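You operate a simulated robot arm through the tools that you are given. There is no shell and no other tool.

You run a simulated robot arm. Do the job below in one go: nothing can be reset, and whatever is moved stays where it is left.

## Task
Close up the long bench: green valve shut, bath dial to 0, lid on, pump off.
Fine: turn the pot's pump knob shut before the pump goes off.

The check looks at the end state, three seconds after you hand in, the way a careful person would. Anything else that was tipped, shoved, dropped, spilled or broken makes it a failure. A push-on lid holds only when it is set on centred and level and pressed home; a screw cap is set on level and turned clockwise until tight.

## Robot
A 7-joint arm with a two-finger parallel gripper, fixed in place. Base frame: the origin is at the foot of the arm, x ahead of it, y to its left, z up. Units: mm, rad, N and s.
Its first joint turns from -2.304 to 2.304 rad. Payload 3.91 kg.
The tool frame sits at the grasp point between the pads (the TCP): z along the fingers, y along the line on which they close. The tips reach 30 mm beyond it. The gripper opens to 110 mm. The fingers are 20 mm wide and 10 mm thick; the gripper's body (48 by 112 mm) begins 55 mm behind the TCP.
Orientation is that of the tool frame in the base frame, as a unit quaternion [w, x, y, z]. With the fingers straight down and closing along the base's y, the tool's x points along the base's -x, its y along +y and its z along -z.

## Interface
- The arm moves only by the tool drive_tool. Its argument "series" is a list of rows, each an object of numbers (a shift or turn left out is 0, a gripper value left out holds the last): "tx", "ty", "tz": the shift along the tool's x, y, z in cm; "ax", "ay", "az": the turn, a rotation vector about the tool's x, y, z in rad; "gripper": the opening, from 0 (shut) to 1 (fully open). In form: [{"tx": .., "ty": .., "tz": .., "ax": .., "ay": .., "az": .., "gripper": ..}, ...]. A call has 1 to 20 rows; each row is the pose to reach, as a shift and turn from the pose commanded when the call began, along the tool's axes at that moment. Rows are played at 5 a second. More than 50 mm and 0.15 rad between two rows, or a gripper value outside its range, and nothing of the call is played. A pose out of reach is approached as far as the arm can. The call stops where the force on the tool passes 40 N (or 10 N more than at its start, if that is more) or the arm is blocked; 0.2 s more then pass. Each finger travels about 108 mm/s and halts on what it meets, pressing with about 34 N; the grip force reading is that of the motor and also rises with nothing between the fingers. The clock runs only during rows and for 0.2 s after the last one: add rows that repeat a pose to give the fingers time. The reply holds the time, the measured pose of the TCP, the force on the tool along the base axes, the opening and the grip force, in the units named above and with some noise, with the torque about the TCP (base axes, N m) and any sound that the robot's microphone picked up.
- Cameras (640 x 400 px; columns grow to the right, rows downward): "scene" is fixed at [394.8, 494.3, 1629.5]; the picture's right is [-0.78, -0.62, 0.00], its down [-0.42, 0.53, -0.74] and it looks along [0.46, -0.58, -0.67] (base axes); focal length 365 px, centre (320, 200). "wrist" rides on the gripper at [72, 17, -103] in the tool frame; the picture's right is [-0.23, 0.97, 0.00], its down [-0.76, -0.18, -0.62] and it looks along [-0.61, -0.14, 0.78] (tool axes); focal length 222 px, centre (320, 200). There is no depth. A picture from a camera that has moved, and an enlarged one, comes with that camera's place and axes in the base frame and with its lens. The place of the scene camera against the robot may be out by one fixed shift of up to 12 mm in any direction.
- camera(camera): a new picture of that camera. No time passes.
- zoom(camera, box): a new picture of the part [left, top, right, bottom] of that camera's present view, enlarged. No time passes.
- job_done(): hands the job in; it is judged then, once.

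Nothing tells you positions but the pictures and the camera data. Unless the task says otherwise, let go and move clear before handing in.

The tools are called after "Emit:" as name(argument=value, ...) on one line, values as JSON. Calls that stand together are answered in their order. drive_tool: Moves the arm, as the interface text tells. Its arguments: {"type":"object","properties":{"series":{"type":"array","items":{"type":"object","properties":{"tx":{"type":"number"},"ty":{"type":"number"},"tz":{"type":"number"},"ax":{"type":"number"},"ay":{"type":"number"},"az":{"type":"number"},"gripper":{"type":"number"}}}}},"required":["series"]} The other tools are called the same way: camera (camera) takes a picture; zoom (camera, box) takes an enlarged picture of a part of a camera's view; job_done () hands the job in.

At the start:

```text
time: 0.0
ee_pos: [619.8, -247.8, 1209.2]
tool_rot: [0.0, 0.001, 1.0, -0.001]
ft_force: [-0.1, 0.0, -0.1]
torque: [0.02, 0.02, -0.02]
width: 110.2
grasp_force: 0.2
```

scene: 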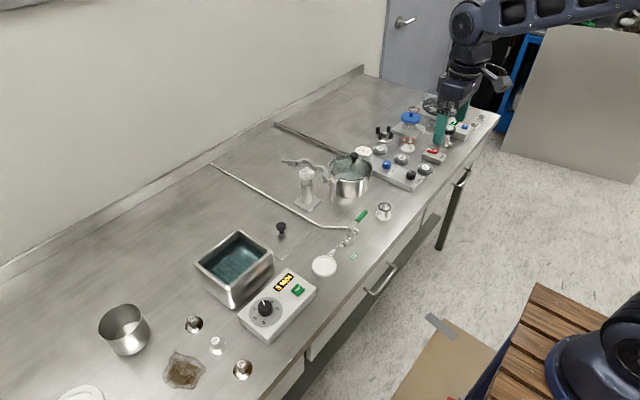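
wrist: 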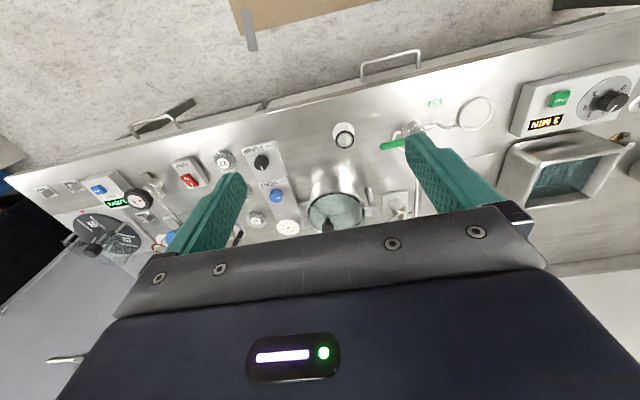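

I see a long bench with a bath and dial box, a green valve lever on a pipe, a pot with a nearby pump panel, and more instruments at the far end. I'll look closer at each before moving.

Emit:
zoom(camera="scene", box=[180, 200, 340, 300])

Emit:
zoom(camera="scene", box=[180, 250, 340, 350])

Emit:
zoom(camera="scene", box=[280, 140, 440, 240])

Emit:
zoom(camera="scene", box=[360, 90, 520, 190])

Emit:
zoom(camera="scene", box=[60, 290, 260, 400])

Emit:
zoom(camera="scene", box=[290, 190, 410, 280])

```text
4.00 times, centred on (260, 250) of scene
camera zoom: at [394.8, 494.3, 1629.5], right [-0.78, -0.62, 0.0], down [-0.42, 0.53, -0.74], along [0.46, -0.58, -0.67], focal length 1461 px, centre (560, 0)
```

zoom: 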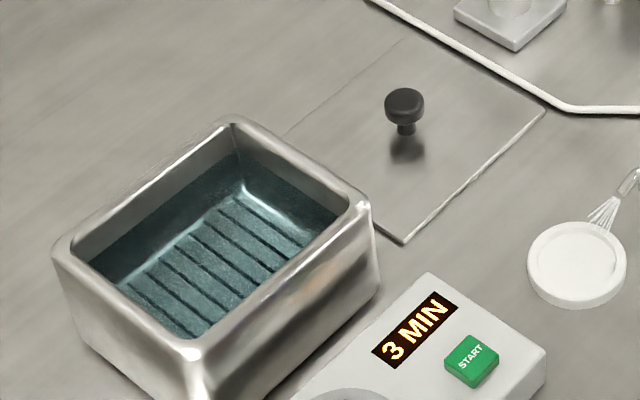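

```text
4.00 times, centred on (260, 300) of scene
camera zoom: at [394.8, 494.3, 1629.5], right [-0.78, -0.62, 0.0], down [-0.42, 0.53, -0.74], along [0.46, -0.58, -0.67], focal length 1461 px, centre (560, -200)
```

zoom: 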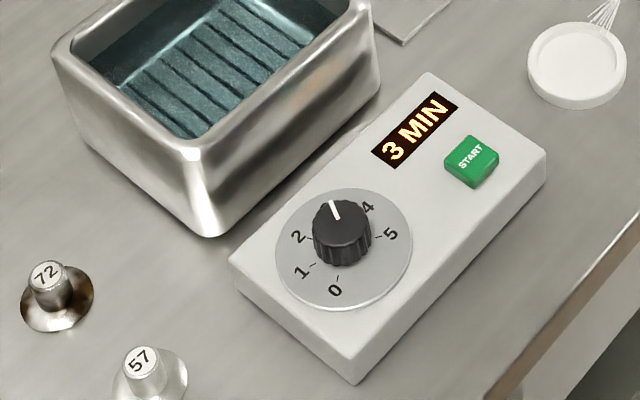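

```text
4.00 times, centred on (360, 190) of scene
camera zoom: at [394.8, 494.3, 1629.5], right [-0.78, -0.62, 0.0], down [-0.42, 0.53, -0.74], along [0.46, -0.58, -0.67], focal length 1461 px, centre (160, 240)
```

zoom: 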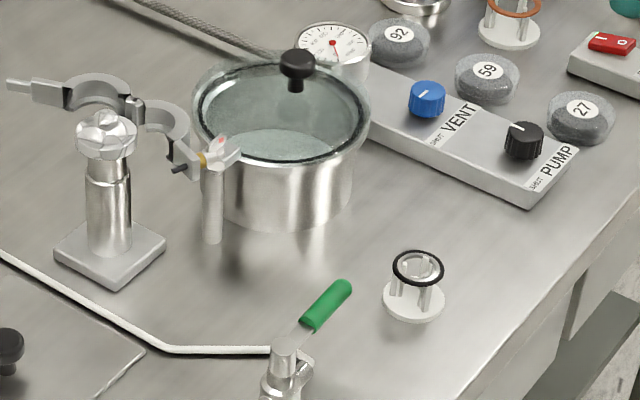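

```text
4.00 times, centred on (440, 140) of scene
camera zoom: at [394.8, 494.3, 1629.5], right [-0.78, -0.62, 0.0], down [-0.42, 0.53, -0.74], along [0.46, -0.58, -0.67], focal length 1461 px, centre (-160, 440)
```

zoom: 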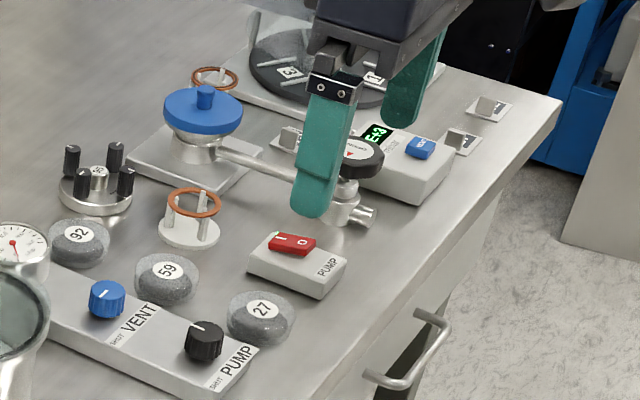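

```text
3.20 times, centred on (160, 345) of scene
camera zoom: at [394.8, 494.3, 1629.5], right [-0.78, -0.62, 0.0], down [-0.42, 0.53, -0.74], along [0.46, -0.58, -0.67], focal length 1169 px, centre (832, -264)
```

zoom: 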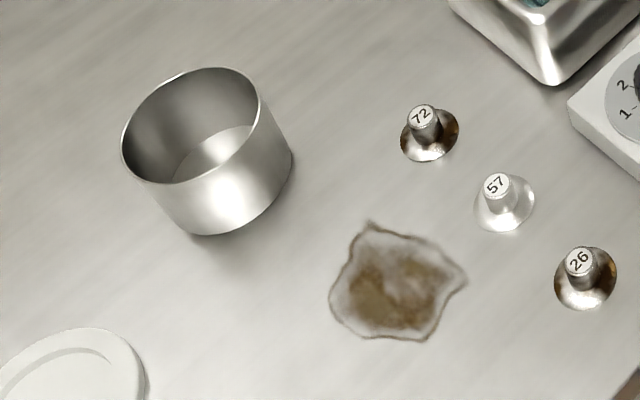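

```text
4.44 times, centred on (350, 235) of scene
camera zoom: at [394.8, 494.3, 1629.5], right [-0.78, -0.62, 0.0], down [-0.42, 0.53, -0.74], along [0.46, -0.58, -0.67], focal length 1624 px, centre (187, 44)
```

zoom: 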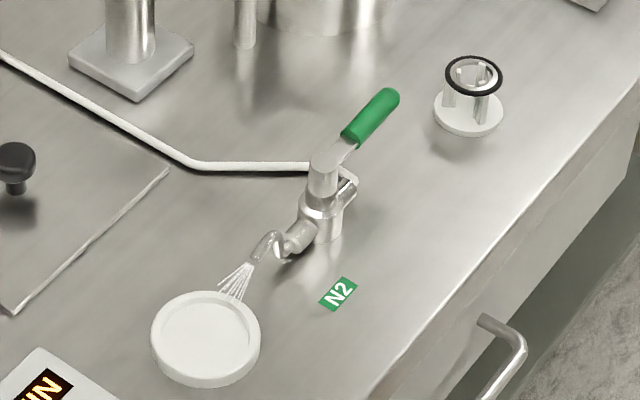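

The green valve handle lies along its pipe and is flowing, the bath dial is at 3, and the bath lid with its black knob lies next to the bath. The PUMP and VENT knobs are on the pot panel, and a red PUMP rocker is beyond them. I'll zoom the wrist view to triangulate.

Emit:
zoom(camera="wrist", box=[380, 60, 540, 160])

Emit:
zoom(camera="wrist", box=[480, 60, 640, 160])

Emit:
zoom(camera="wrist", box=[220, 110, 380, 210])

Emit:
zoom(camera="wrist", box=[80, 140, 240, 240])

```text
4.00 times, centred on (460, 110) of wrist
camera zoom: at [547.1, -232.0, 1313.5], right [0.23, 0.97, 0.0], down [0.76, -0.18, 0.62], along [0.61, -0.14, -0.78], focal length 888 px, centre (-240, 560)
```

zoom: 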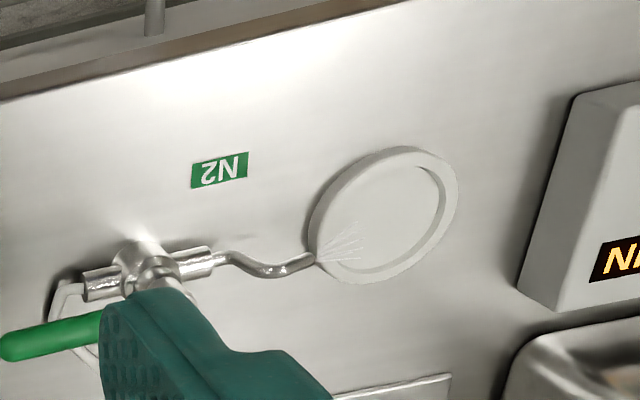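

```text
4.00 times, centred on (560, 110) of wrist
camera zoom: at [547.1, -232.0, 1313.5], right [0.23, 0.97, 0.0], down [0.76, -0.18, 0.62], along [0.61, -0.14, -0.78], focal length 888 px, centre (-640, 560)
```

zoom: 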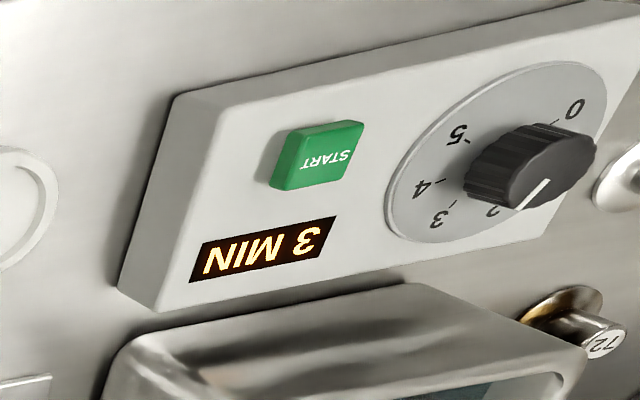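

```text
4.00 times, centred on (300, 160) of wrist
camera zoom: at [547.1, -232.0, 1313.5], right [0.23, 0.97, 0.0], down [0.76, -0.18, 0.62], along [0.61, -0.14, -0.78], focal length 888 px, centre (400, 360)
```

zoom: 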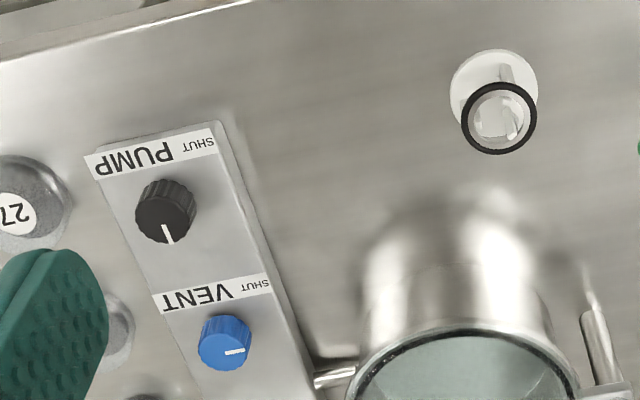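

```text
4.00 times, centred on (160, 190) of wrist
camera zoom: at [547.1, -232.0, 1313.5], right [0.23, 0.97, 0.0], down [0.76, -0.18, 0.62], along [0.61, -0.14, -0.78], focal length 888 px, centre (960, 240)
```

zoom: 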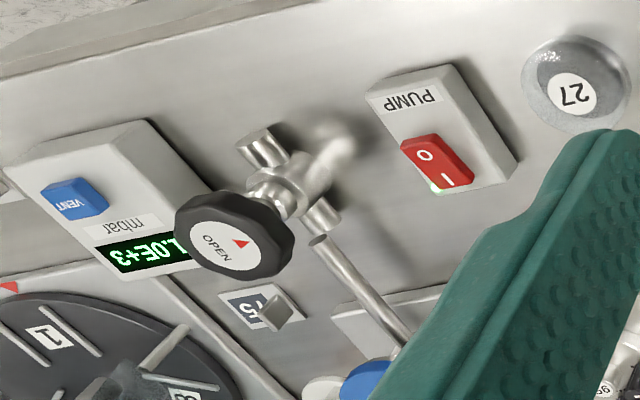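

Bench height works out to about z≈866 mm, with the pump knob near (730, -397), the valve near (720, -90), the bath dial near (760, 215) and the lid knob near (900, 27). I'll move over the pump knob panel for a closer look.

Emit:
drive_tool(series=[{"tx": -2, "ty": -2.6, "tz": 2.2}, {"tx": -4, "ty": -5.2, "tz": 4.4}, {"tx": -6, "ty": -7.8, "tz": 6.6}, {"tx": -8, "ty": -10.4, "tz": 8.8}, {"tx": -10, "ty": -13, "tz": 10.9}, {"tx": -10, "ty": -13, "tz": 10.9}])

Emit:
camera(camera="wrist")

Emit:
camera(camera="scene")

```text
time: 1.4
ee_pos: [720.9, -377.4, 1101.1]
tool_rot: [0.0, 0.0, 1.0, 0.0]
ft_force: [0.5, -1.0, 0.7]
torque: [-0.02, -0.02, 0.04]
width: 110.0
grasp_force: 0.0
```

```text
taken
camera wrist: at [647.9, -360.6, 1205.6], right [0.23, 0.97, 0.0], down [0.76, -0.18, 0.62], along [0.61, -0.14, -0.78], focal length 222 px, centre (320, 200)
```

wrist: 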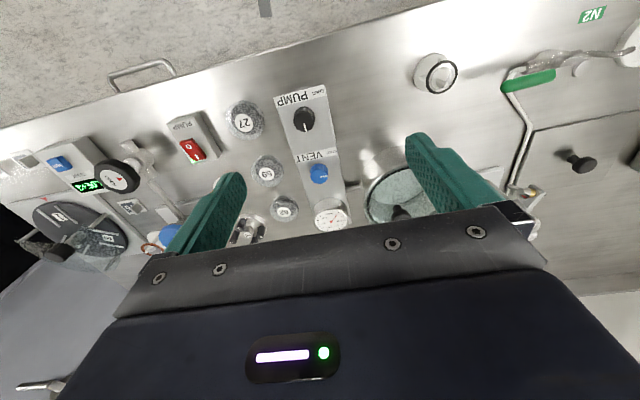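

```text
taken
```

scene: 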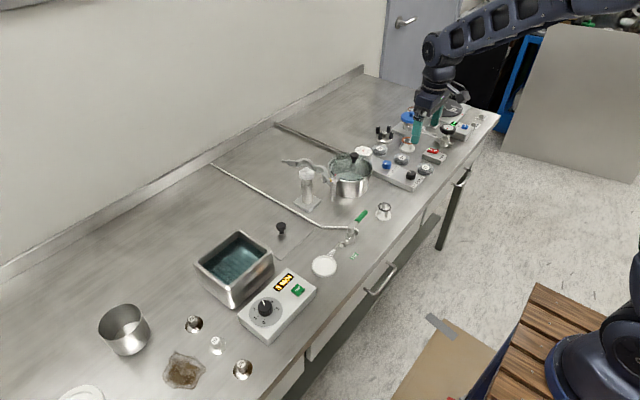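

The panel is now below the tool in the upper middle of the view. I'll zoom in to read the knob pointers, the SHUT marks and the rocker.

Emit:
zoom(camera="wrist", box=[250, 75, 370, 150])

Emit:
zoom(camera="wrist", box=[260, 120, 380, 195])

Emit:
zoom(camera="wrist", box=[150, 95, 270, 170])

Emit:
zoom(camera="wrist", box=[480, 0, 640, 100])

Emit:
zoom(camera="wrist", box=[480, 100, 640, 200])

```text
5.33 times, centred on (310, 112) of wrist
camera zoom: at [647.9, -360.6, 1205.6], right [0.23, 0.97, 0.0], down [0.76, -0.18, 0.62], along [0.61, -0.14, -0.78], focal length 1185 px, centre (373, 667)
```

zoom: 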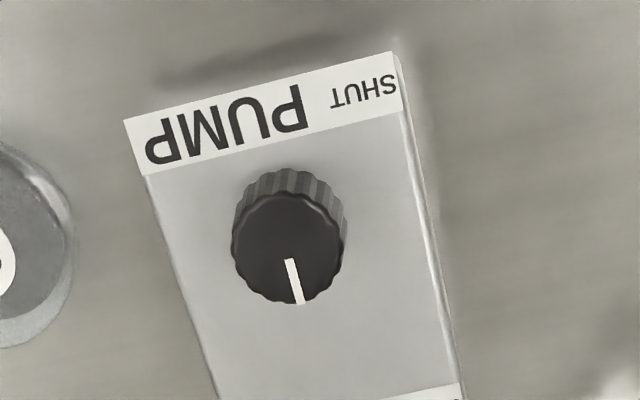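

```text
5.33 times, centred on (320, 158) of wrist
camera zoom: at [647.9, -360.6, 1205.6], right [0.23, 0.97, 0.0], down [0.76, -0.18, 0.62], along [0.61, -0.14, -0.78], focal length 1185 px, centre (320, 427)
```

zoom: 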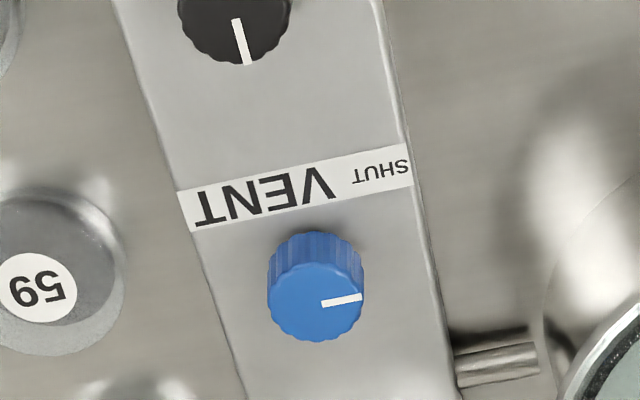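

```text
5.33 times, centred on (210, 132) of wrist
camera zoom: at [647.9, -360.6, 1205.6], right [0.23, 0.97, 0.0], down [0.76, -0.18, 0.62], along [0.61, -0.14, -0.78], focal length 1185 px, centre (907, 560)
```

zoom: 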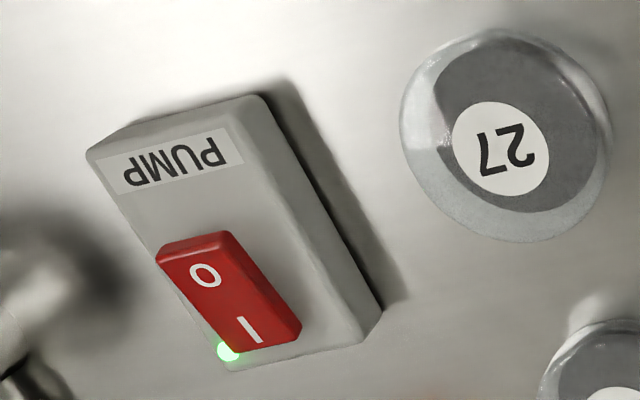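

```text
4.00 times, centred on (560, 50) of wrist
camera zoom: at [647.9, -360.6, 1205.6], right [0.23, 0.97, 0.0], down [0.76, -0.18, 0.62], along [0.61, -0.14, -0.78], focal length 888 px, centre (-640, 800)
```

zoom: 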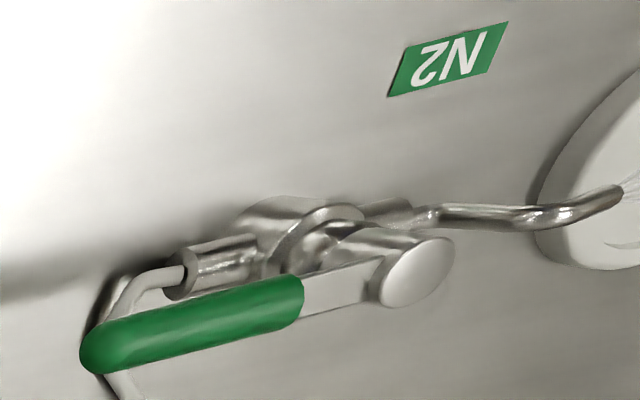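

```text
4.00 times, centred on (560, 150) of wrist
camera zoom: at [647.9, -360.6, 1205.6], right [0.23, 0.97, 0.0], down [0.76, -0.18, 0.62], along [0.61, -0.14, -0.78], focal length 888 px, centre (-640, 400)
```

zoom: 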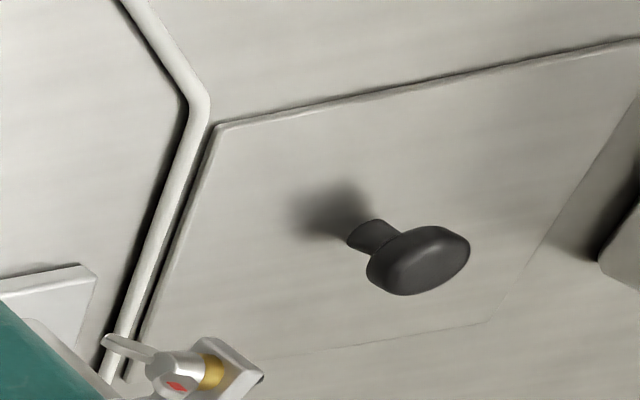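

Bench top is z≈861. The pump knob top centre is about (744, -405.7, 903) with its pointer at +x, and SHUT is on the +y side, where the VENT pointer already points. That means a 90° counter-clockwise turn seen from above. Next I'll hover just above the knob with the fingers narrowed.

Emit:
drive_tool(series=[{"tx": -0.6, "ty": -0.8, "tz": 3.5, "gripper": 0.5}, {"tx": -1.2, "ty": -1.6, "tz": 7.0, "gripper": 0.5}, {"tx": -1.8, "ty": -2.3, "tz": 10.5, "gripper": 0.5}, {"tx": -2.31, "ty": -2.83, "tz": 14.1, "gripper": 0.5}, {"tx": -2.31, "ty": -2.83, "tz": 14.1, "gripper": 0.5}])

Emit:
camera(camera="wrist")

Emit:
zoom(camera="wrist", box=[240, 80, 400, 180])

```text
time: 2.6
ee_pos: [742.9, -406.9, 962.4]
tool_rot: [0.0, 0.0, 1.0, 0.0]
ft_force: [-0.7, -0.8, -0.5]
torque: [0.02, -0.03, 0.02]
width: 55.0
grasp_force: 0.0
```

```text
taken
camera wrist: at [670.0, -389.6, 1066.1], right [0.23, 0.97, 0.0], down [0.76, -0.18, 0.62], along [0.61, -0.14, -0.78], focal length 222 px, centre (320, 200)
```

wrist: 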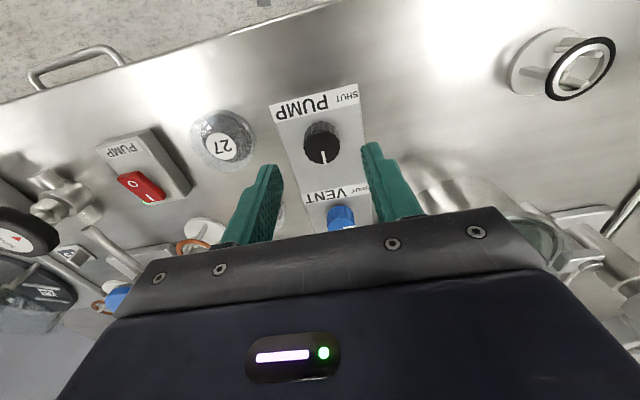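

```text
4.00 times, centred on (320, 130) of wrist
camera zoom: at [670.0, -389.6, 1066.1], right [0.23, 0.97, 0.0], down [0.76, -0.18, 0.62], along [0.61, -0.14, -0.78], focal length 888 px, centre (320, 480)
```

zoom: 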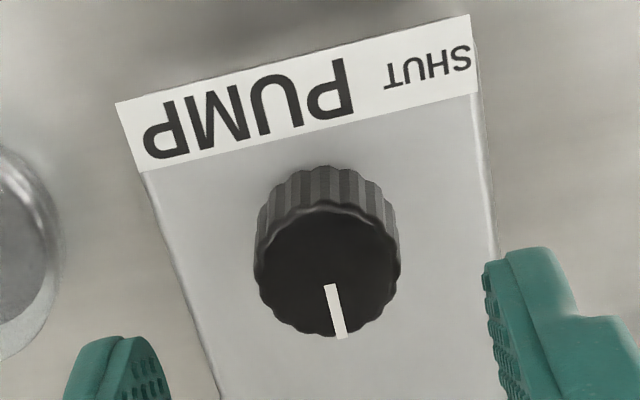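

The refined knob centre is about (745, -406), with its top at 903 and the panel face at 887. I'll pre-rotate 45° clockwise, lower the fingers around the knob and check before closing.

Emit:
drive_tool(series=[{"tx": -0.1, "az": 0.131}, {"tx": -0.2, "az": 0.262}, {"tx": -0.2, "az": 0.393}, {"tx": -0.2, "az": 0.524}, {"tx": -0.2, "az": 0.655}, {"tx": -0.2, "ty": 0.05, "az": 0.785}, {"tx": -0.2, "ty": 0.05, "tz": 1.5, "az": 0.785}, {"tx": -0.2, "ty": 0.05, "tz": 2.8, "az": 0.785}, {"tx": -0.2, "ty": 0.05, "tz": 3.8, "az": 0.785}, {"tx": -0.2, "ty": 0.05, "tz": 3.8, "az": 0.785}])

Emit:
camera(camera="wrist")

Emit:
zoom(camera="scene", box=[360, 120, 480, 195])

```text
time: 4.8
ee_pos: [744.1, -405.5, 924.0]
tool_rot: [0.0, 0.383, 0.924, -0.001]
ft_force: [0.6, -0.6, 0.4]
torque: [-0.02, 0.0, -0.01]
width: 54.9
grasp_force: 0.0
```

```text
taken
camera wrist: at [704.5, -343.5, 1027.7], right [0.85, 0.53, 0.0], down [0.41, -0.66, 0.62], along [0.33, -0.53, -0.78], focal length 222 px, centre (320, 200)
```

wrist: 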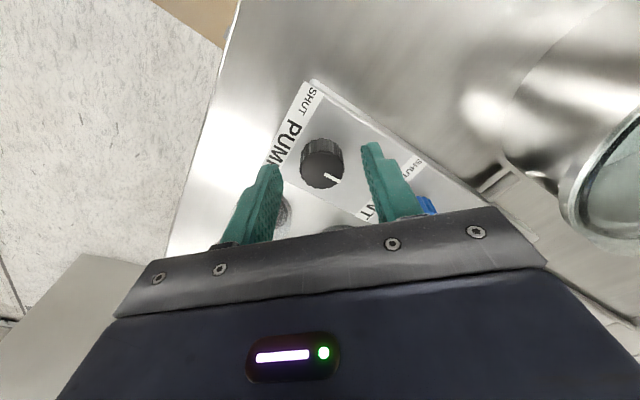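

```text
5.33 times, centred on (420, 158) of scene
camera zoom: at [394.8, 494.3, 1629.5], right [-0.78, -0.62, 0.0], down [-0.42, 0.53, -0.74], along [0.46, -0.58, -0.67], focal length 1948 px, centre (-213, 427)
```

zoom: 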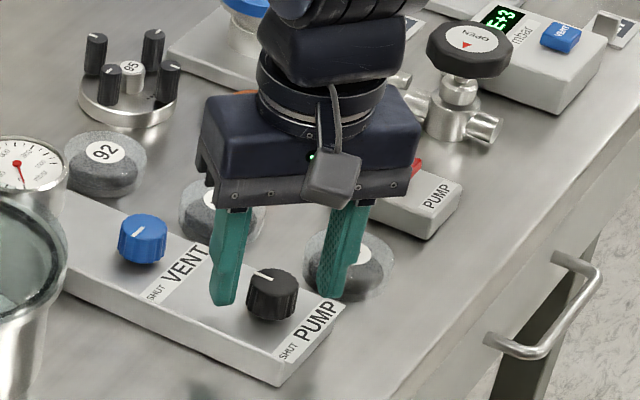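

The fingers straddle the knob and it's centred between them. I'll go down 4 mm more, grip, and turn 90° counter-clockwise seen from above.

Emit:
drive_tool(series=[{"tz": 0.4}, {"tz": 0.4, "gripper": 0.2}, {"tz": 0.4, "gripper": 0.2}, {"tz": 0.4, "gripper": 0.2}])

```text
time: 5.8
ee_pos: [745.1, -405.2, 919.0]
tool_rot: [0.0, 0.382, 0.924, 0.0]
ft_force: [15.0, 12.5, -2.4]
torque: [0.11, -0.16, 0.0]
width: 29.6
grasp_force: 45.2
```

The grip shows a sideways force of about 19 N along +tool y, so I'm about a millimetre off centre. I'll relax that before turning.

Emit:
drive_tool(series=[{"ty": 0.1}, {"ty": 0.1}])

```text
time: 6.4
ee_pos: [744.5, -406.0, 919.2]
tool_rot: [-0.001, 0.383, 0.924, 0.0]
ft_force: [1.1, 15.6, 10.4]
torque: [0.82, -0.05, 0.01]
width: 29.5
grasp_force: 44.8
```

Emit:
drive_tool(series=[{"ty": 0.0}, {"ty": 0.0}])

```text
time: 7.0
ee_pos: [744.6, -403.8, 919.5]
tool_rot: [0.0, 0.383, 0.924, 0.0]
ft_force: [-1.5, 15.3, 12.3]
torque: [1.13, 0.34, 0.02]
width: 29.8
grasp_force: 45.3
```

The readings are a bit uneven, so I'll open slightly, re-centre and grip again before turning.

Emit:
drive_tool(series=[{"gripper": 0.36}, {"gripper": 0.36}, {"gripper": 0.36}])

Emit:
zoom(camera="wrist", box=[240, 100, 400, 200])

```text
time: 7.8
ee_pos: [745.0, -406.6, 918.7]
tool_rot: [0.001, 0.383, 0.924, 0.001]
ft_force: [-0.2, -0.2, 0.6]
torque: [-0.01, 0.01, -0.01]
width: 39.6
grasp_force: 0.1
```

```text
4.00 times, centred on (320, 150) of wrist
camera zoom: at [705.3, -342.8, 1022.9], right [0.85, 0.53, 0.0], down [0.41, -0.66, 0.62], along [0.33, -0.53, -0.78], focal length 888 px, centre (320, 400)
```

zoom: 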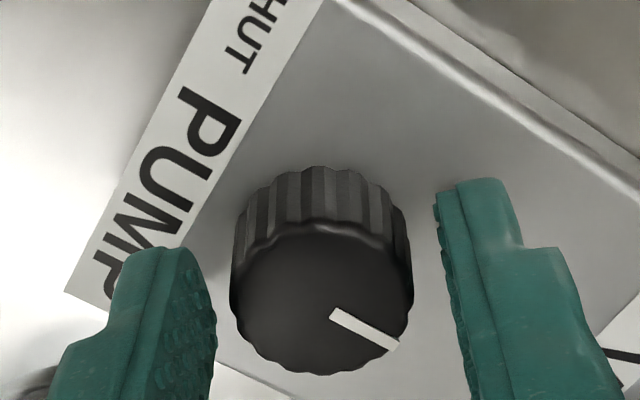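

The knob sits well between the pads. I'll grip again and turn counter-clockwise in small steps.

Emit:
drive_tool(series=[{"gripper": 0.2}, {"gripper": 0.2}, {"az": -0.1}, {"az": -0.2}, {"az": -0.3}, {"az": -0.4}])

```text
time: 9.2
ee_pos: [744.8, -406.0, 919.0]
tool_rot: [0.001, 0.191, 0.982, 0.0]
ft_force: [-2.9, 6.4, 21.2]
torque: [0.72, 0.7, -0.03]
width: 29.7
grasp_force: 45.7
```

Emit:
zoom(camera="wrist", box=[240, 100, 400, 200])

Emit:
zoom(camera="scene", box=[370, 140, 450, 190])

```text
4.00 times, centred on (320, 150) of wrist
camera zoom: at [683.8, -362.8, 1022.8], right [0.58, 0.82, 0.0], down [0.64, -0.45, 0.62], along [0.51, -0.36, -0.78], focal length 888 px, centre (320, 400)
```

zoom: 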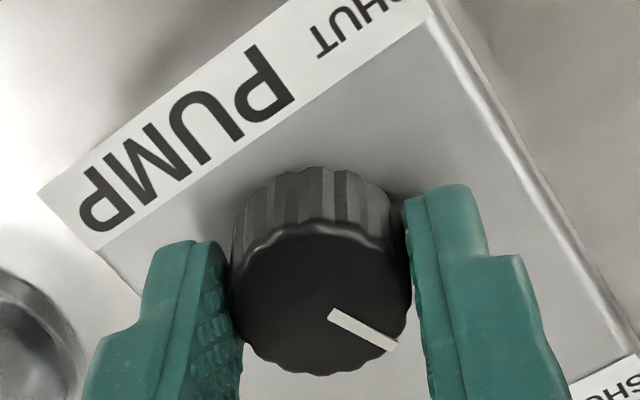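

```text
8.00 times, centred on (410, 165) of scene
camera zoom: at [394.8, 494.3, 1629.5], right [-0.78, -0.62, 0.0], down [-0.42, 0.53, -0.74], along [0.46, -0.58, -0.67], focal length 2923 px, centre (-400, 480)
```

zoom: 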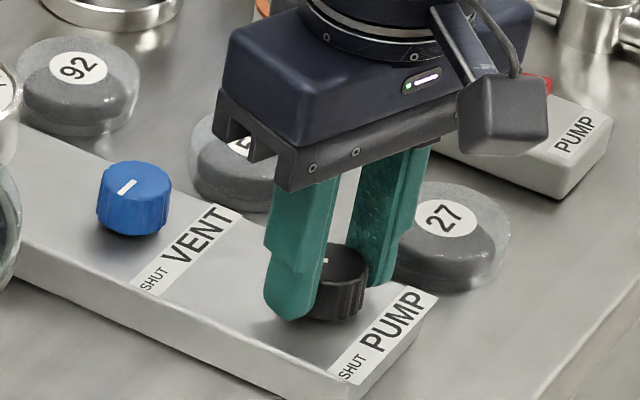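

The knob follows the gripper, with the pointer unchanged relative to the fingers. I'll keep turning with a slight lift to relieve the upward force.

Emit:
drive_tool(series=[{"tz": -0.1}, {"az": -0.12, "tz": -0.1}, {"az": -0.24, "tz": -0.1}, {"az": -0.36, "tz": -0.1}, {"az": -0.48, "tz": -0.1}, {"az": -0.6, "tz": -0.1}])

Emit:
zoom(camera="wrist", box=[240, 100, 400, 200])

```text
time: 10.6
ee_pos: [745.4, -404.9, 918.1]
tool_rot: [0.0, -0.109, 0.994, 0.0]
ft_force: [-4.0, 13.2, 9.7]
torque: [0.21, -0.64, -0.01]
width: 29.6
grasp_force: 45.0
```

```text
4.00 times, centred on (320, 150) of wrist
camera zoom: at [670.6, -404.6, 1022.9], right [0.01, 1.0, 0.0], down [0.78, -0.01, 0.62], along [0.62, -0.01, -0.78], focal length 888 px, centre (320, 400)
```

zoom: 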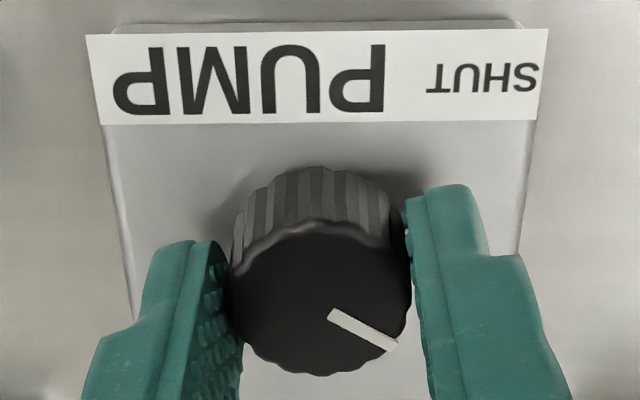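

It's still following with about 33° left, so I'll finish the quarter turn.

Emit:
drive_tool(series=[{"az": -0.12}, {"az": -0.24}, {"az": -0.36}, {"az": -0.48}, {"az": -0.571}, {"az": -0.571}])

Emit:
zoom(camera="wrist", box=[240, 100, 400, 200])

```text
time: 12.0
ee_pos: [745.5, -405.3, 918.8]
tool_rot: [0.0, -0.384, 0.923, 0.0]
ft_force: [-9.9, 14.6, 5.6]
torque: [0.17, -0.06, -0.11]
width: 29.6
grasp_force: 45.1
```

```text
4.00 times, centred on (320, 150) of wrist
camera zoom: at [681.6, -444.7, 1022.8], right [-0.53, 0.85, 0.0], down [0.66, 0.41, 0.62], along [0.53, 0.33, -0.78], focal length 888 px, centre (320, 400)
```

zoom: 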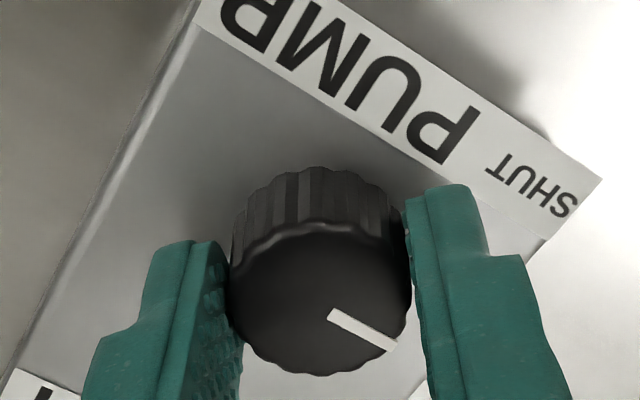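

The pointer is now on +y at SHUT, with a slight resisting torque. I'll nudge a few degrees more to feel for a stop, then back off and release.

Emit:
drive_tool(series=[{"az": -0.05}, {"az": -0.05}])

Emit:
zoom(camera="wrist", box=[240, 100, 400, 200])

```text
time: 12.6
ee_pos: [745.7, -404.3, 918.3]
tool_rot: [-0.001, -0.406, 0.914, 0.001]
ft_force: [-16.5, 27.1, 5.4]
torque: [0.47, 0.16, -0.47]
width: 29.9
grasp_force: 45.3
```

```text
4.00 times, centred on (320, 150) of wrist
camera zoom: at [684.2, -447.4, 1022.8], right [-0.57, 0.82, 0.0], down [0.64, 0.45, 0.62], along [0.51, 0.36, -0.78], focal length 888 px, centre (320, 400)
```

zoom: 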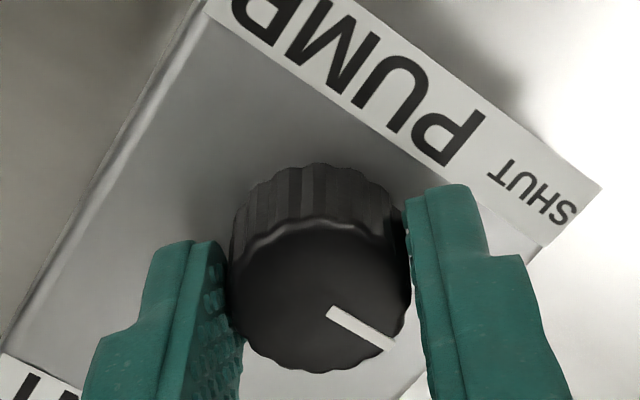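

There's a firm stop at SHUT (0.47 N·m). I'll release, rise straight up, rotate back to the standard orientation and move toward the rocker.

Emit:
drive_tool(series=[{"gripper": 0.5}, {"gripper": 0.5}, {"tz": -3, "gripper": 0.5}, {"tz": -7, "gripper": 0.5}, {"tz": -11, "gripper": 0.5}, {"tz": -14, "az": 0.13}, {"tz": -14, "az": 0.26}, {"tz": -14, "az": 0.39}, {"tz": -14, "az": 0.52}, {"tz": -14, "az": 0.65}, {"tz": -14, "az": 0.78}, {"tz": -14, "az": 0.835}, {"tz": -14, "az": 0.835}])

Emit:
camera(camera="wrist")

Emit:
zoom(camera="scene", box=[360, 120, 480, 195])

```text
time: 15.4
ee_pos: [744.9, -405.6, 1058.7]
tool_rot: [-0.001, 0.001, 1.0, 0.0]
ft_force: [0.4, 0.0, 0.1]
torque: [0.02, -0.01, -0.03]
width: 54.8
grasp_force: 0.1
```

```text
taken
camera wrist: at [672.8, -389.8, 1162.2], right [0.23, 0.97, 0.0], down [0.76, -0.18, 0.62], along [0.61, -0.14, -0.78], focal length 222 px, centre (320, 200)
```

wrist: 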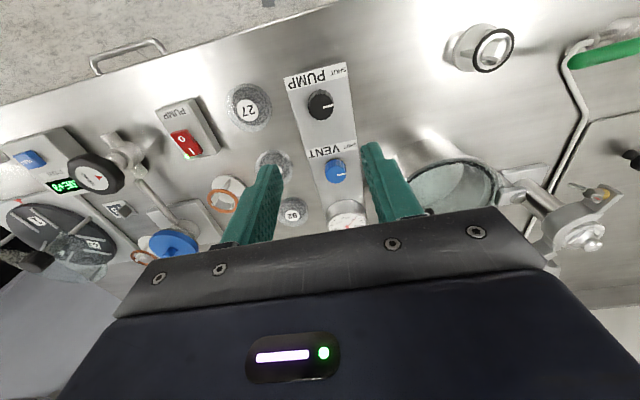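

```text
5.33 times, centred on (420, 158) of scene
camera zoom: at [394.8, 494.3, 1629.5], right [-0.78, -0.62, 0.0], down [-0.42, 0.53, -0.74], along [0.46, -0.58, -0.67], focal length 1948 px, centre (-213, 427)
```

zoom: 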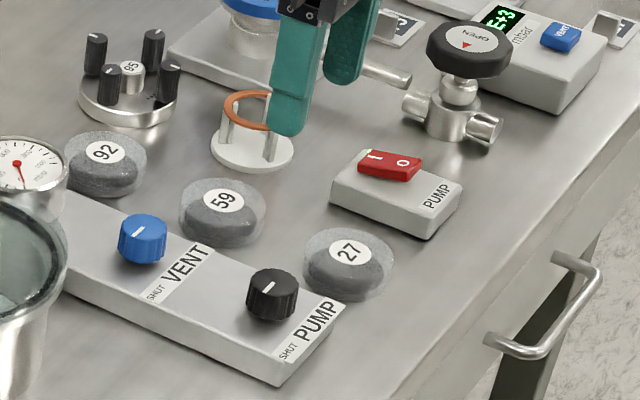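

Both knobs now point to SHUT. I'll move over the red PUMP rocker at about (745, -584, 897) with the fingers closed and look at it from above.

Emit:
drive_tool(series=[{"tx": 0.2, "ty": -3.5, "tz": 1.0, "gripper": 0.0}, {"tx": 0.4, "ty": -7.0, "tz": 2.0, "gripper": 0.0}, {"tx": 0.6, "ty": -10.5, "tz": 3.0, "gripper": 0.0}, {"tx": 0.8, "ty": -14.0, "tz": 4.0, "gripper": 0.0}, {"tx": 1.0, "ty": -17.4, "tz": 4.9, "gripper": 0.0}, {"tx": 1.0, "ty": -17.4, "tz": 4.9, "gripper": 0.0}])

Emit:
camera(camera="wrist")

Emit:
zoom(camera="wrist", box=[240, 80, 400, 180])

```text
time: 16.8
ee_pos: [733.6, -582.8, 1009.6]
tool_rot: [0.0, -0.001, 1.0, 0.0]
ft_force: [-0.1, 0.3, -0.2]
torque: [-0.02, 0.0, 0.0]
width: 0.1
grasp_force: 34.4
```

```text
taken
camera wrist: at [661.7, -565.4, 1114.2], right [0.23, 0.97, 0.0], down [0.76, -0.18, 0.62], along [0.61, -0.14, -0.78], focal length 222 px, centre (320, 200)
```

wrist: 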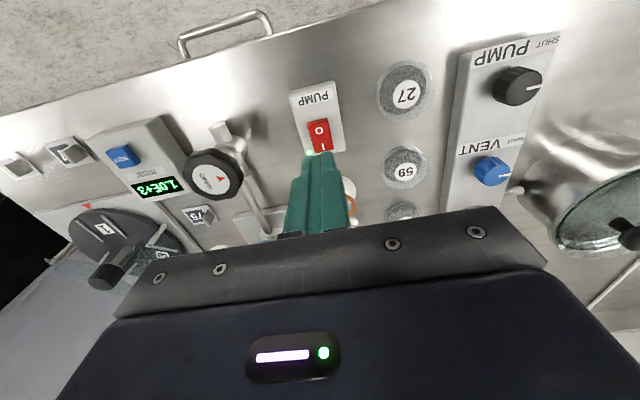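

```text
4.00 times, centred on (320, 130) of wrist
camera zoom: at [661.7, -565.4, 1114.2], right [0.23, 0.97, 0.0], down [0.76, -0.18, 0.62], along [0.61, -0.14, -0.78], focal length 888 px, centre (320, 480)
```

zoom: 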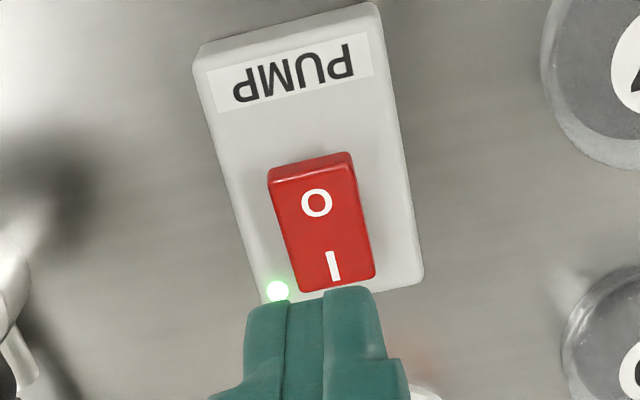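

The rocker runs x 735–768, with the raised O end at about (741, -585.5, 897). I'll bring the closed tips over the O end and press down in small steps.

Emit:
drive_tool(series=[{"tx": -0.54, "ty": -0.27, "tz": 3.5}, {"tx": -0.54, "ty": -0.27, "tz": 6.5}, {"tx": -0.54, "ty": -0.27, "tz": 7.6}, {"tx": -0.54, "ty": -0.27, "tz": 7.6}])

Emit:
zoom(camera="scene", box=[400, 120, 480, 170])

Emit:
zoom(camera="wrist", box=[240, 100, 400, 200])

```text
time: 17.8
ee_pos: [739.7, -584.8, 932.4]
tool_rot: [0.0, 0.001, 1.0, 0.0]
ft_force: [-0.3, 0.7, 0.7]
torque: [0.0, 0.02, 0.01]
width: 0.0
grasp_force: 34.3
```

```text
8.00 times, centred on (440, 145) of scene
camera zoom: at [394.8, 494.3, 1629.5], right [-0.78, -0.62, 0.0], down [-0.42, 0.53, -0.74], along [0.46, -0.58, -0.67], focal length 2923 px, centre (-640, 640)
```

zoom: 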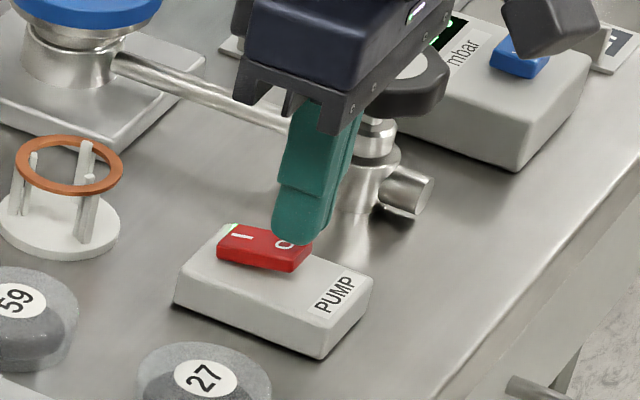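

```text
4.00 times, centred on (320, 150) of wrist
camera zoom: at [667.3, -567.7, 1036.6], right [0.23, 0.97, 0.0], down [0.76, -0.18, 0.62], along [0.61, -0.14, -0.78], focal length 888 px, centre (320, 400)
```

zoom: 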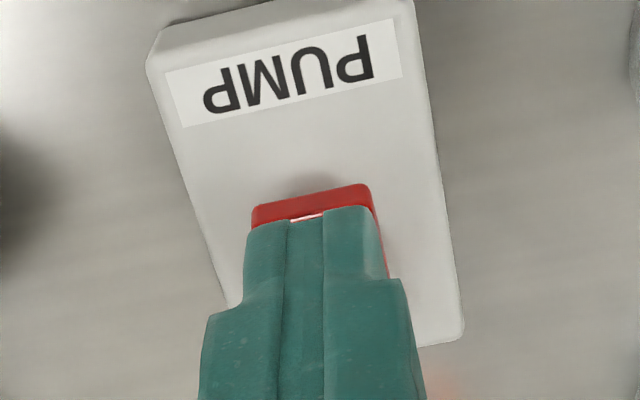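

The tips hover over the O end. I'll shift 2 mm toward the front and press in small steps.

Emit:
drive_tool(series=[{"tx": 0.2, "tz": 0.2}, {"tx": 0.2, "tz": 0.4}, {"tx": 0.2, "tz": 0.6}, {"tx": 0.2, "tz": 0.8}, {"tx": 0.2, "tz": 1.0}, {"tx": 0.2, "tz": 1.2}])

Emit:
zoom(camera="scene", box=[400, 120, 480, 170])

```text
time: 19.2
ee_pos: [739.2, -583.2, 924.1]
tool_rot: [0.0, 0.0, 1.0, 0.0]
ft_force: [-7.5, 5.2, 13.5]
torque: [0.15, 0.07, 0.04]
width: 0.2
grasp_force: 34.3
```

```text
8.00 times, centred on (440, 145) of scene
camera zoom: at [394.8, 494.3, 1629.5], right [-0.78, -0.62, 0.0], down [-0.42, 0.53, -0.74], along [0.46, -0.58, -0.67], focal length 2923 px, centre (-640, 640)
```

zoom: 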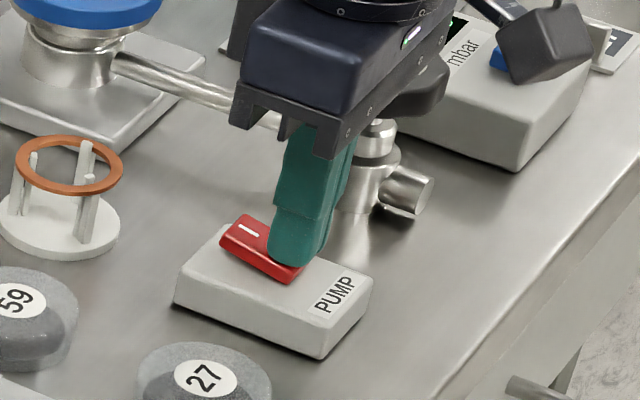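

The rocker has tipped with the O end down, and the green light isn't visible. I'll press 1 mm more to seat it, lift off and verify.

Emit:
drive_tool(series=[{"tz": 0.1}, {"tz": 0.1}, {"tz": -2}, {"tz": -5}, {"tz": -8.5}, {"tz": -8.5}])

Emit:
zoom(camera="wrist", box=[240, 80, 400, 180])

Emit:
zoom(camera="scene", box=[400, 120, 480, 170])

```text
time: 20.6
ee_pos: [739.6, -583.7, 1004.9]
tool_rot: [-0.001, 0.001, 1.0, -0.001]
ft_force: [-0.6, 0.2, 0.8]
torque: [-0.02, 0.03, -0.01]
width: 0.1
grasp_force: 34.0
```

```text
4.00 times, centred on (320, 130) of wrist
camera zoom: at [666.7, -567.8, 1108.8], right [0.23, 0.97, 0.0], down [0.76, -0.18, 0.62], along [0.61, -0.14, -0.78], focal length 888 px, centre (320, 480)
```

zoom: 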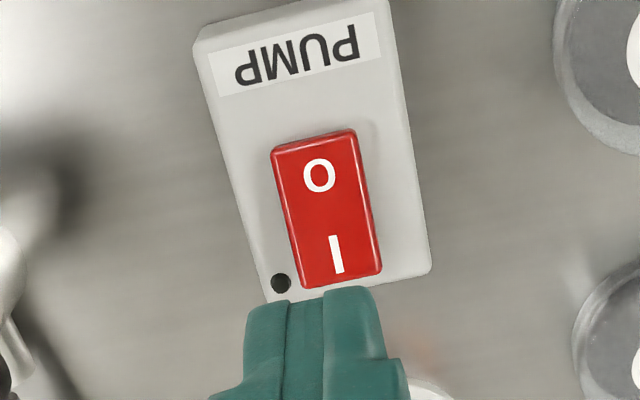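

```text
8.00 times, centred on (440, 145) of scene
camera zoom: at [394.8, 494.3, 1629.5], right [-0.78, -0.62, 0.0], down [-0.42, 0.53, -0.74], along [0.46, -0.58, -0.67], focal length 2923 px, centre (-640, 640)
```

zoom: 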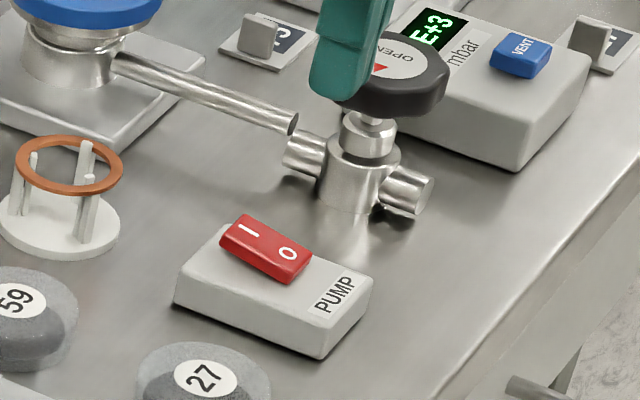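

The pump is off and its lamp is dark. I'll raise up and travel to the green valve for a look.

Emit:
drive_tool(series=[{"tz": -4, "gripper": 0.5}, {"tz": -7.5, "gripper": 0.5}, {"tx": 0.3, "ty": 4.6, "tz": -7.5}, {"tx": 0.5, "ty": 9.2, "tz": -7.5}, {"tx": 0.8, "ty": 13.8, "tz": -7.5}, {"tx": 1.0, "ty": 18.4, "tz": -7.5}, {"tx": 1.3, "ty": 23.0, "tz": -7.5}, {"tx": 1.5, "ty": 27.6, "tz": -7.5}, {"tx": 1.8, "ty": 32.2, "tz": -7.5}, {"tx": 2.0, "ty": 36.8, "tz": -7.5}, {"tx": 2.2, "ty": 41.4, "tz": -7.5}, {"tx": 2.5, "ty": 46.0, "tz": -7.5}, {"tx": 2.5, "ty": 46.0, "tz": -7.5}])

Emit:
camera(camera="wrist")

Emit:
zoom(camera="wrist", box=[240, 60, 400, 160])

```text
time: 23.4
ee_pos: [712.1, -122.3, 1083.3]
tool_rot: [0.0, 0.0, 1.0, 0.0]
ft_force: [0.2, 0.5, 0.2]
torque: [0.01, 0.02, 0.0]
width: 55.0
grasp_force: 0.1
```

```text
taken
camera wrist: at [639.6, -105.2, 1187.2], right [0.23, 0.97, 0.0], down [0.76, -0.18, 0.62], along [0.61, -0.14, -0.78], focal length 222 px, centre (320, 200)
```

wrist: 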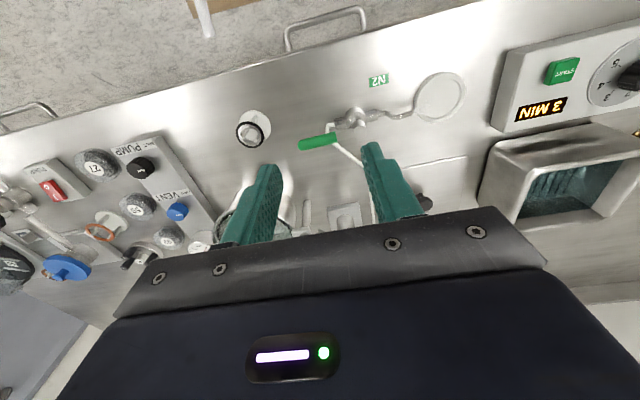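

```text
4.00 times, centred on (320, 110) of wrist
camera zoom: at [639.6, -105.2, 1187.2], right [0.23, 0.97, 0.0], down [0.76, -0.18, 0.62], along [0.61, -0.14, -0.78], focal length 888 px, centre (320, 560)
```

zoom: 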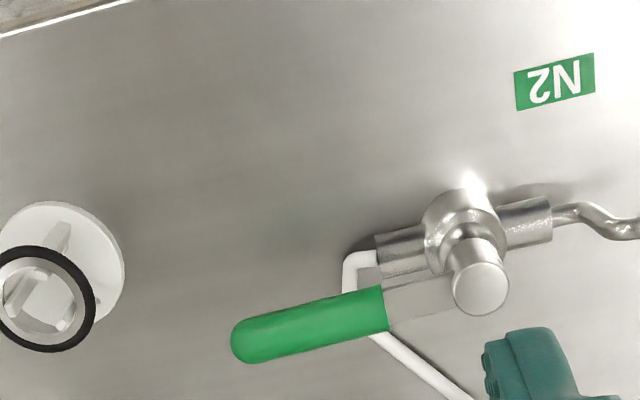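

The valve stem top is at about (754, -81, 918). The green handle runs along -y to y≈-160 at z≈910, in line with the pipe, so it's open. I'll close the fingers and come down on the +x side of the handle, so I can sweep it clockwise toward the bench front.

Emit:
drive_tool(series=[{"tx": -3.6, "ty": -0.9, "tz": 0, "gripper": 0.0}, {"tx": -7.3, "ty": -1.9, "tz": 0, "gripper": 0.0}, {"tx": -7.3, "ty": -1.9, "tz": 4.5}, {"tx": -7.3, "ty": -1.9, "tz": 9.0}, {"tx": -7.3, "ty": -1.9, "tz": 12.0}, {"tx": -7.3, "ty": -1.9, "tz": 12.0}])

Emit:
camera(camera="wrist")

Emit:
zoom(camera="scene", box=[300, 170, 420, 245])

```text
time: 24.8
ee_pos: [788.1, -138.5, 961.5]
tool_rot: [0.0, 0.0, 1.0, 0.0]
ft_force: [0.4, -0.7, 0.1]
torque: [0.02, 0.02, -0.01]
width: 0.0
grasp_force: 34.4
```

```text
taken
camera wrist: at [715.5, -122.0, 1066.0], right [0.23, 0.97, 0.0], down [0.76, -0.18, 0.62], along [0.61, -0.14, -0.78], focal length 222 px, centre (320, 200)
```

wrist: 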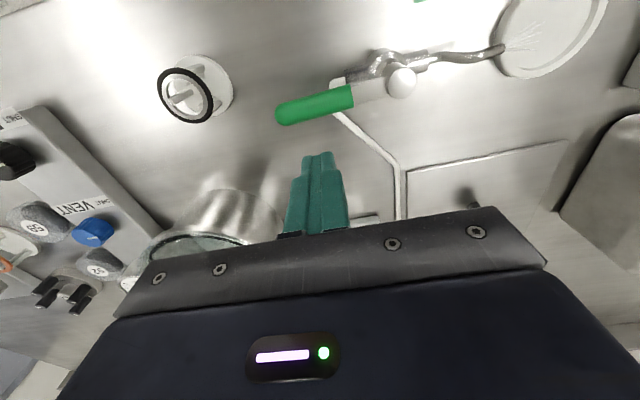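

```text
5.33 times, centred on (360, 208) of scene
camera zoom: at [394.8, 494.3, 1629.5], right [-0.78, -0.62, 0.0], down [-0.42, 0.53, -0.74], along [0.46, -0.58, -0.67], focal length 1948 px, centre (107, 160)
```

zoom: 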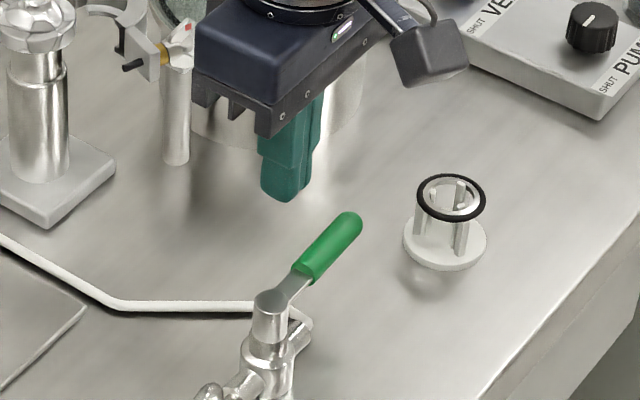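

The handle lies at x≈758, y -110 to -162, and the fingertips are clear on its far side. I'll go down to handle height and start the sweep toward the robot, watching the force.

Emit:
drive_tool(series=[{"tz": 2.0}, {"tz": 3.5}, {"tx": 1.0, "ty": -0.25, "tz": 3.5}, {"tx": 1.5, "ty": -0.26, "tz": 3.5}, {"tx": 2.0, "ty": -0.3, "tz": 3.5}, {"tx": 2.78, "ty": -0.48, "tz": 3.5}, {"tx": 3.86, "ty": -0.49, "tz": 3.5}])

Emit:
zoom(camera="scene", box=[300, 170, 420, 245])

```text
time: 26.0
ee_pos: [771.6, -145.0, 926.9]
tool_rot: [0.005, 0.0, 1.0, 0.0]
ft_force: [20.8, 0.2, -6.6]
torque: [-0.13, -0.36, -0.02]
width: 0.0
grasp_force: 34.1
stopped in row 5: the force on the tool passed its limit at 47 N (the readings are from after the stop); the commanded pose is now the measured one
```

```text
5.33 times, centred on (360, 208) of scene
camera zoom: at [394.8, 494.3, 1629.5], right [-0.78, -0.62, 0.0], down [-0.42, 0.53, -0.74], along [0.46, -0.58, -0.67], focal length 1948 px, centre (107, 160)
```

zoom: 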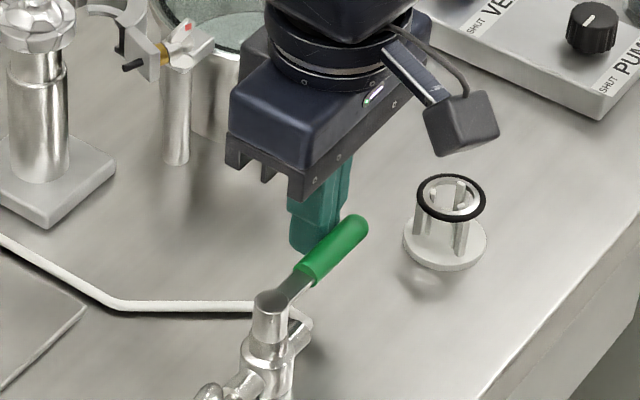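

Clockwise is against a stop, with 47 N and no real motion, so it must close the other way. I'll back off, lift over the handle and come down on its front (-x) side to push it toward +x.

Emit:
drive_tool(series=[{"tx": -1.5}, {"tx": -1.5, "tz": -2.5}, {"tx": -1.5, "tz": -5.5}, {"tx": 1.5, "ty": 0.2, "tz": -5.5}, {"tx": 4.6, "ty": 0.4, "tz": -5.5}, {"tx": 4.6, "ty": 0.4, "tz": -3}, {"tx": 4.6, "ty": 0.4, "tz": 0}, {"tx": 4.6, "ty": 0.4, "tz": 0}])

Emit:
zoom(camera="wrist", box=[240, 100, 480, 250])

Emit:
zoom(camera="scene", box=[300, 170, 420, 245])

```text
time: 27.8
ee_pos: [726.4, -139.2, 926.1]
tool_rot: [0.004, 0.0, 1.0, 0.0]
ft_force: [-0.7, 0.1, 0.1]
torque: [0.04, -0.01, 0.0]
width: 0.0
grasp_force: 34.1
```

```text
2.67 times, centred on (360, 175) of wrist
camera zoom: at [652.0, -122.8, 1029.5], right [0.23, 0.97, 0.0], down [0.76, -0.18, 0.63], along [0.61, -0.14, -0.78], focal length 592 px, centre (213, 267)
```

zoom: 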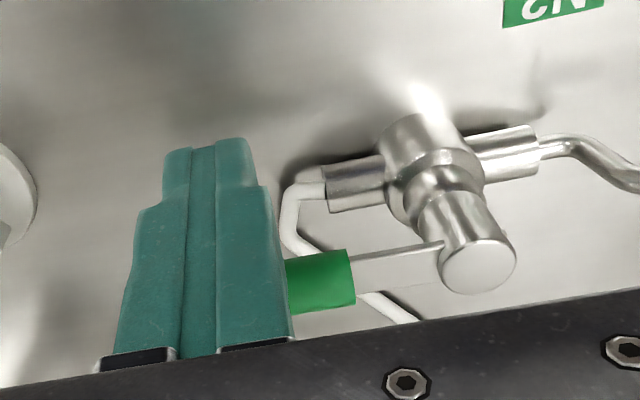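

```text
5.33 times, centred on (360, 208) of scene
camera zoom: at [394.8, 494.3, 1629.5], right [-0.78, -0.62, 0.0], down [-0.42, 0.53, -0.74], along [0.46, -0.58, -0.67], focal length 1948 px, centre (107, 160)
```

zoom: 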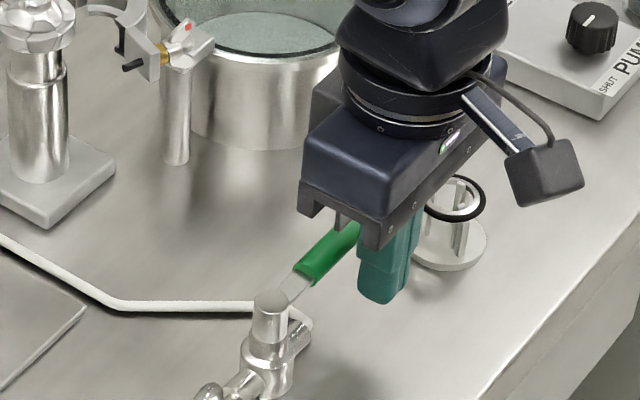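

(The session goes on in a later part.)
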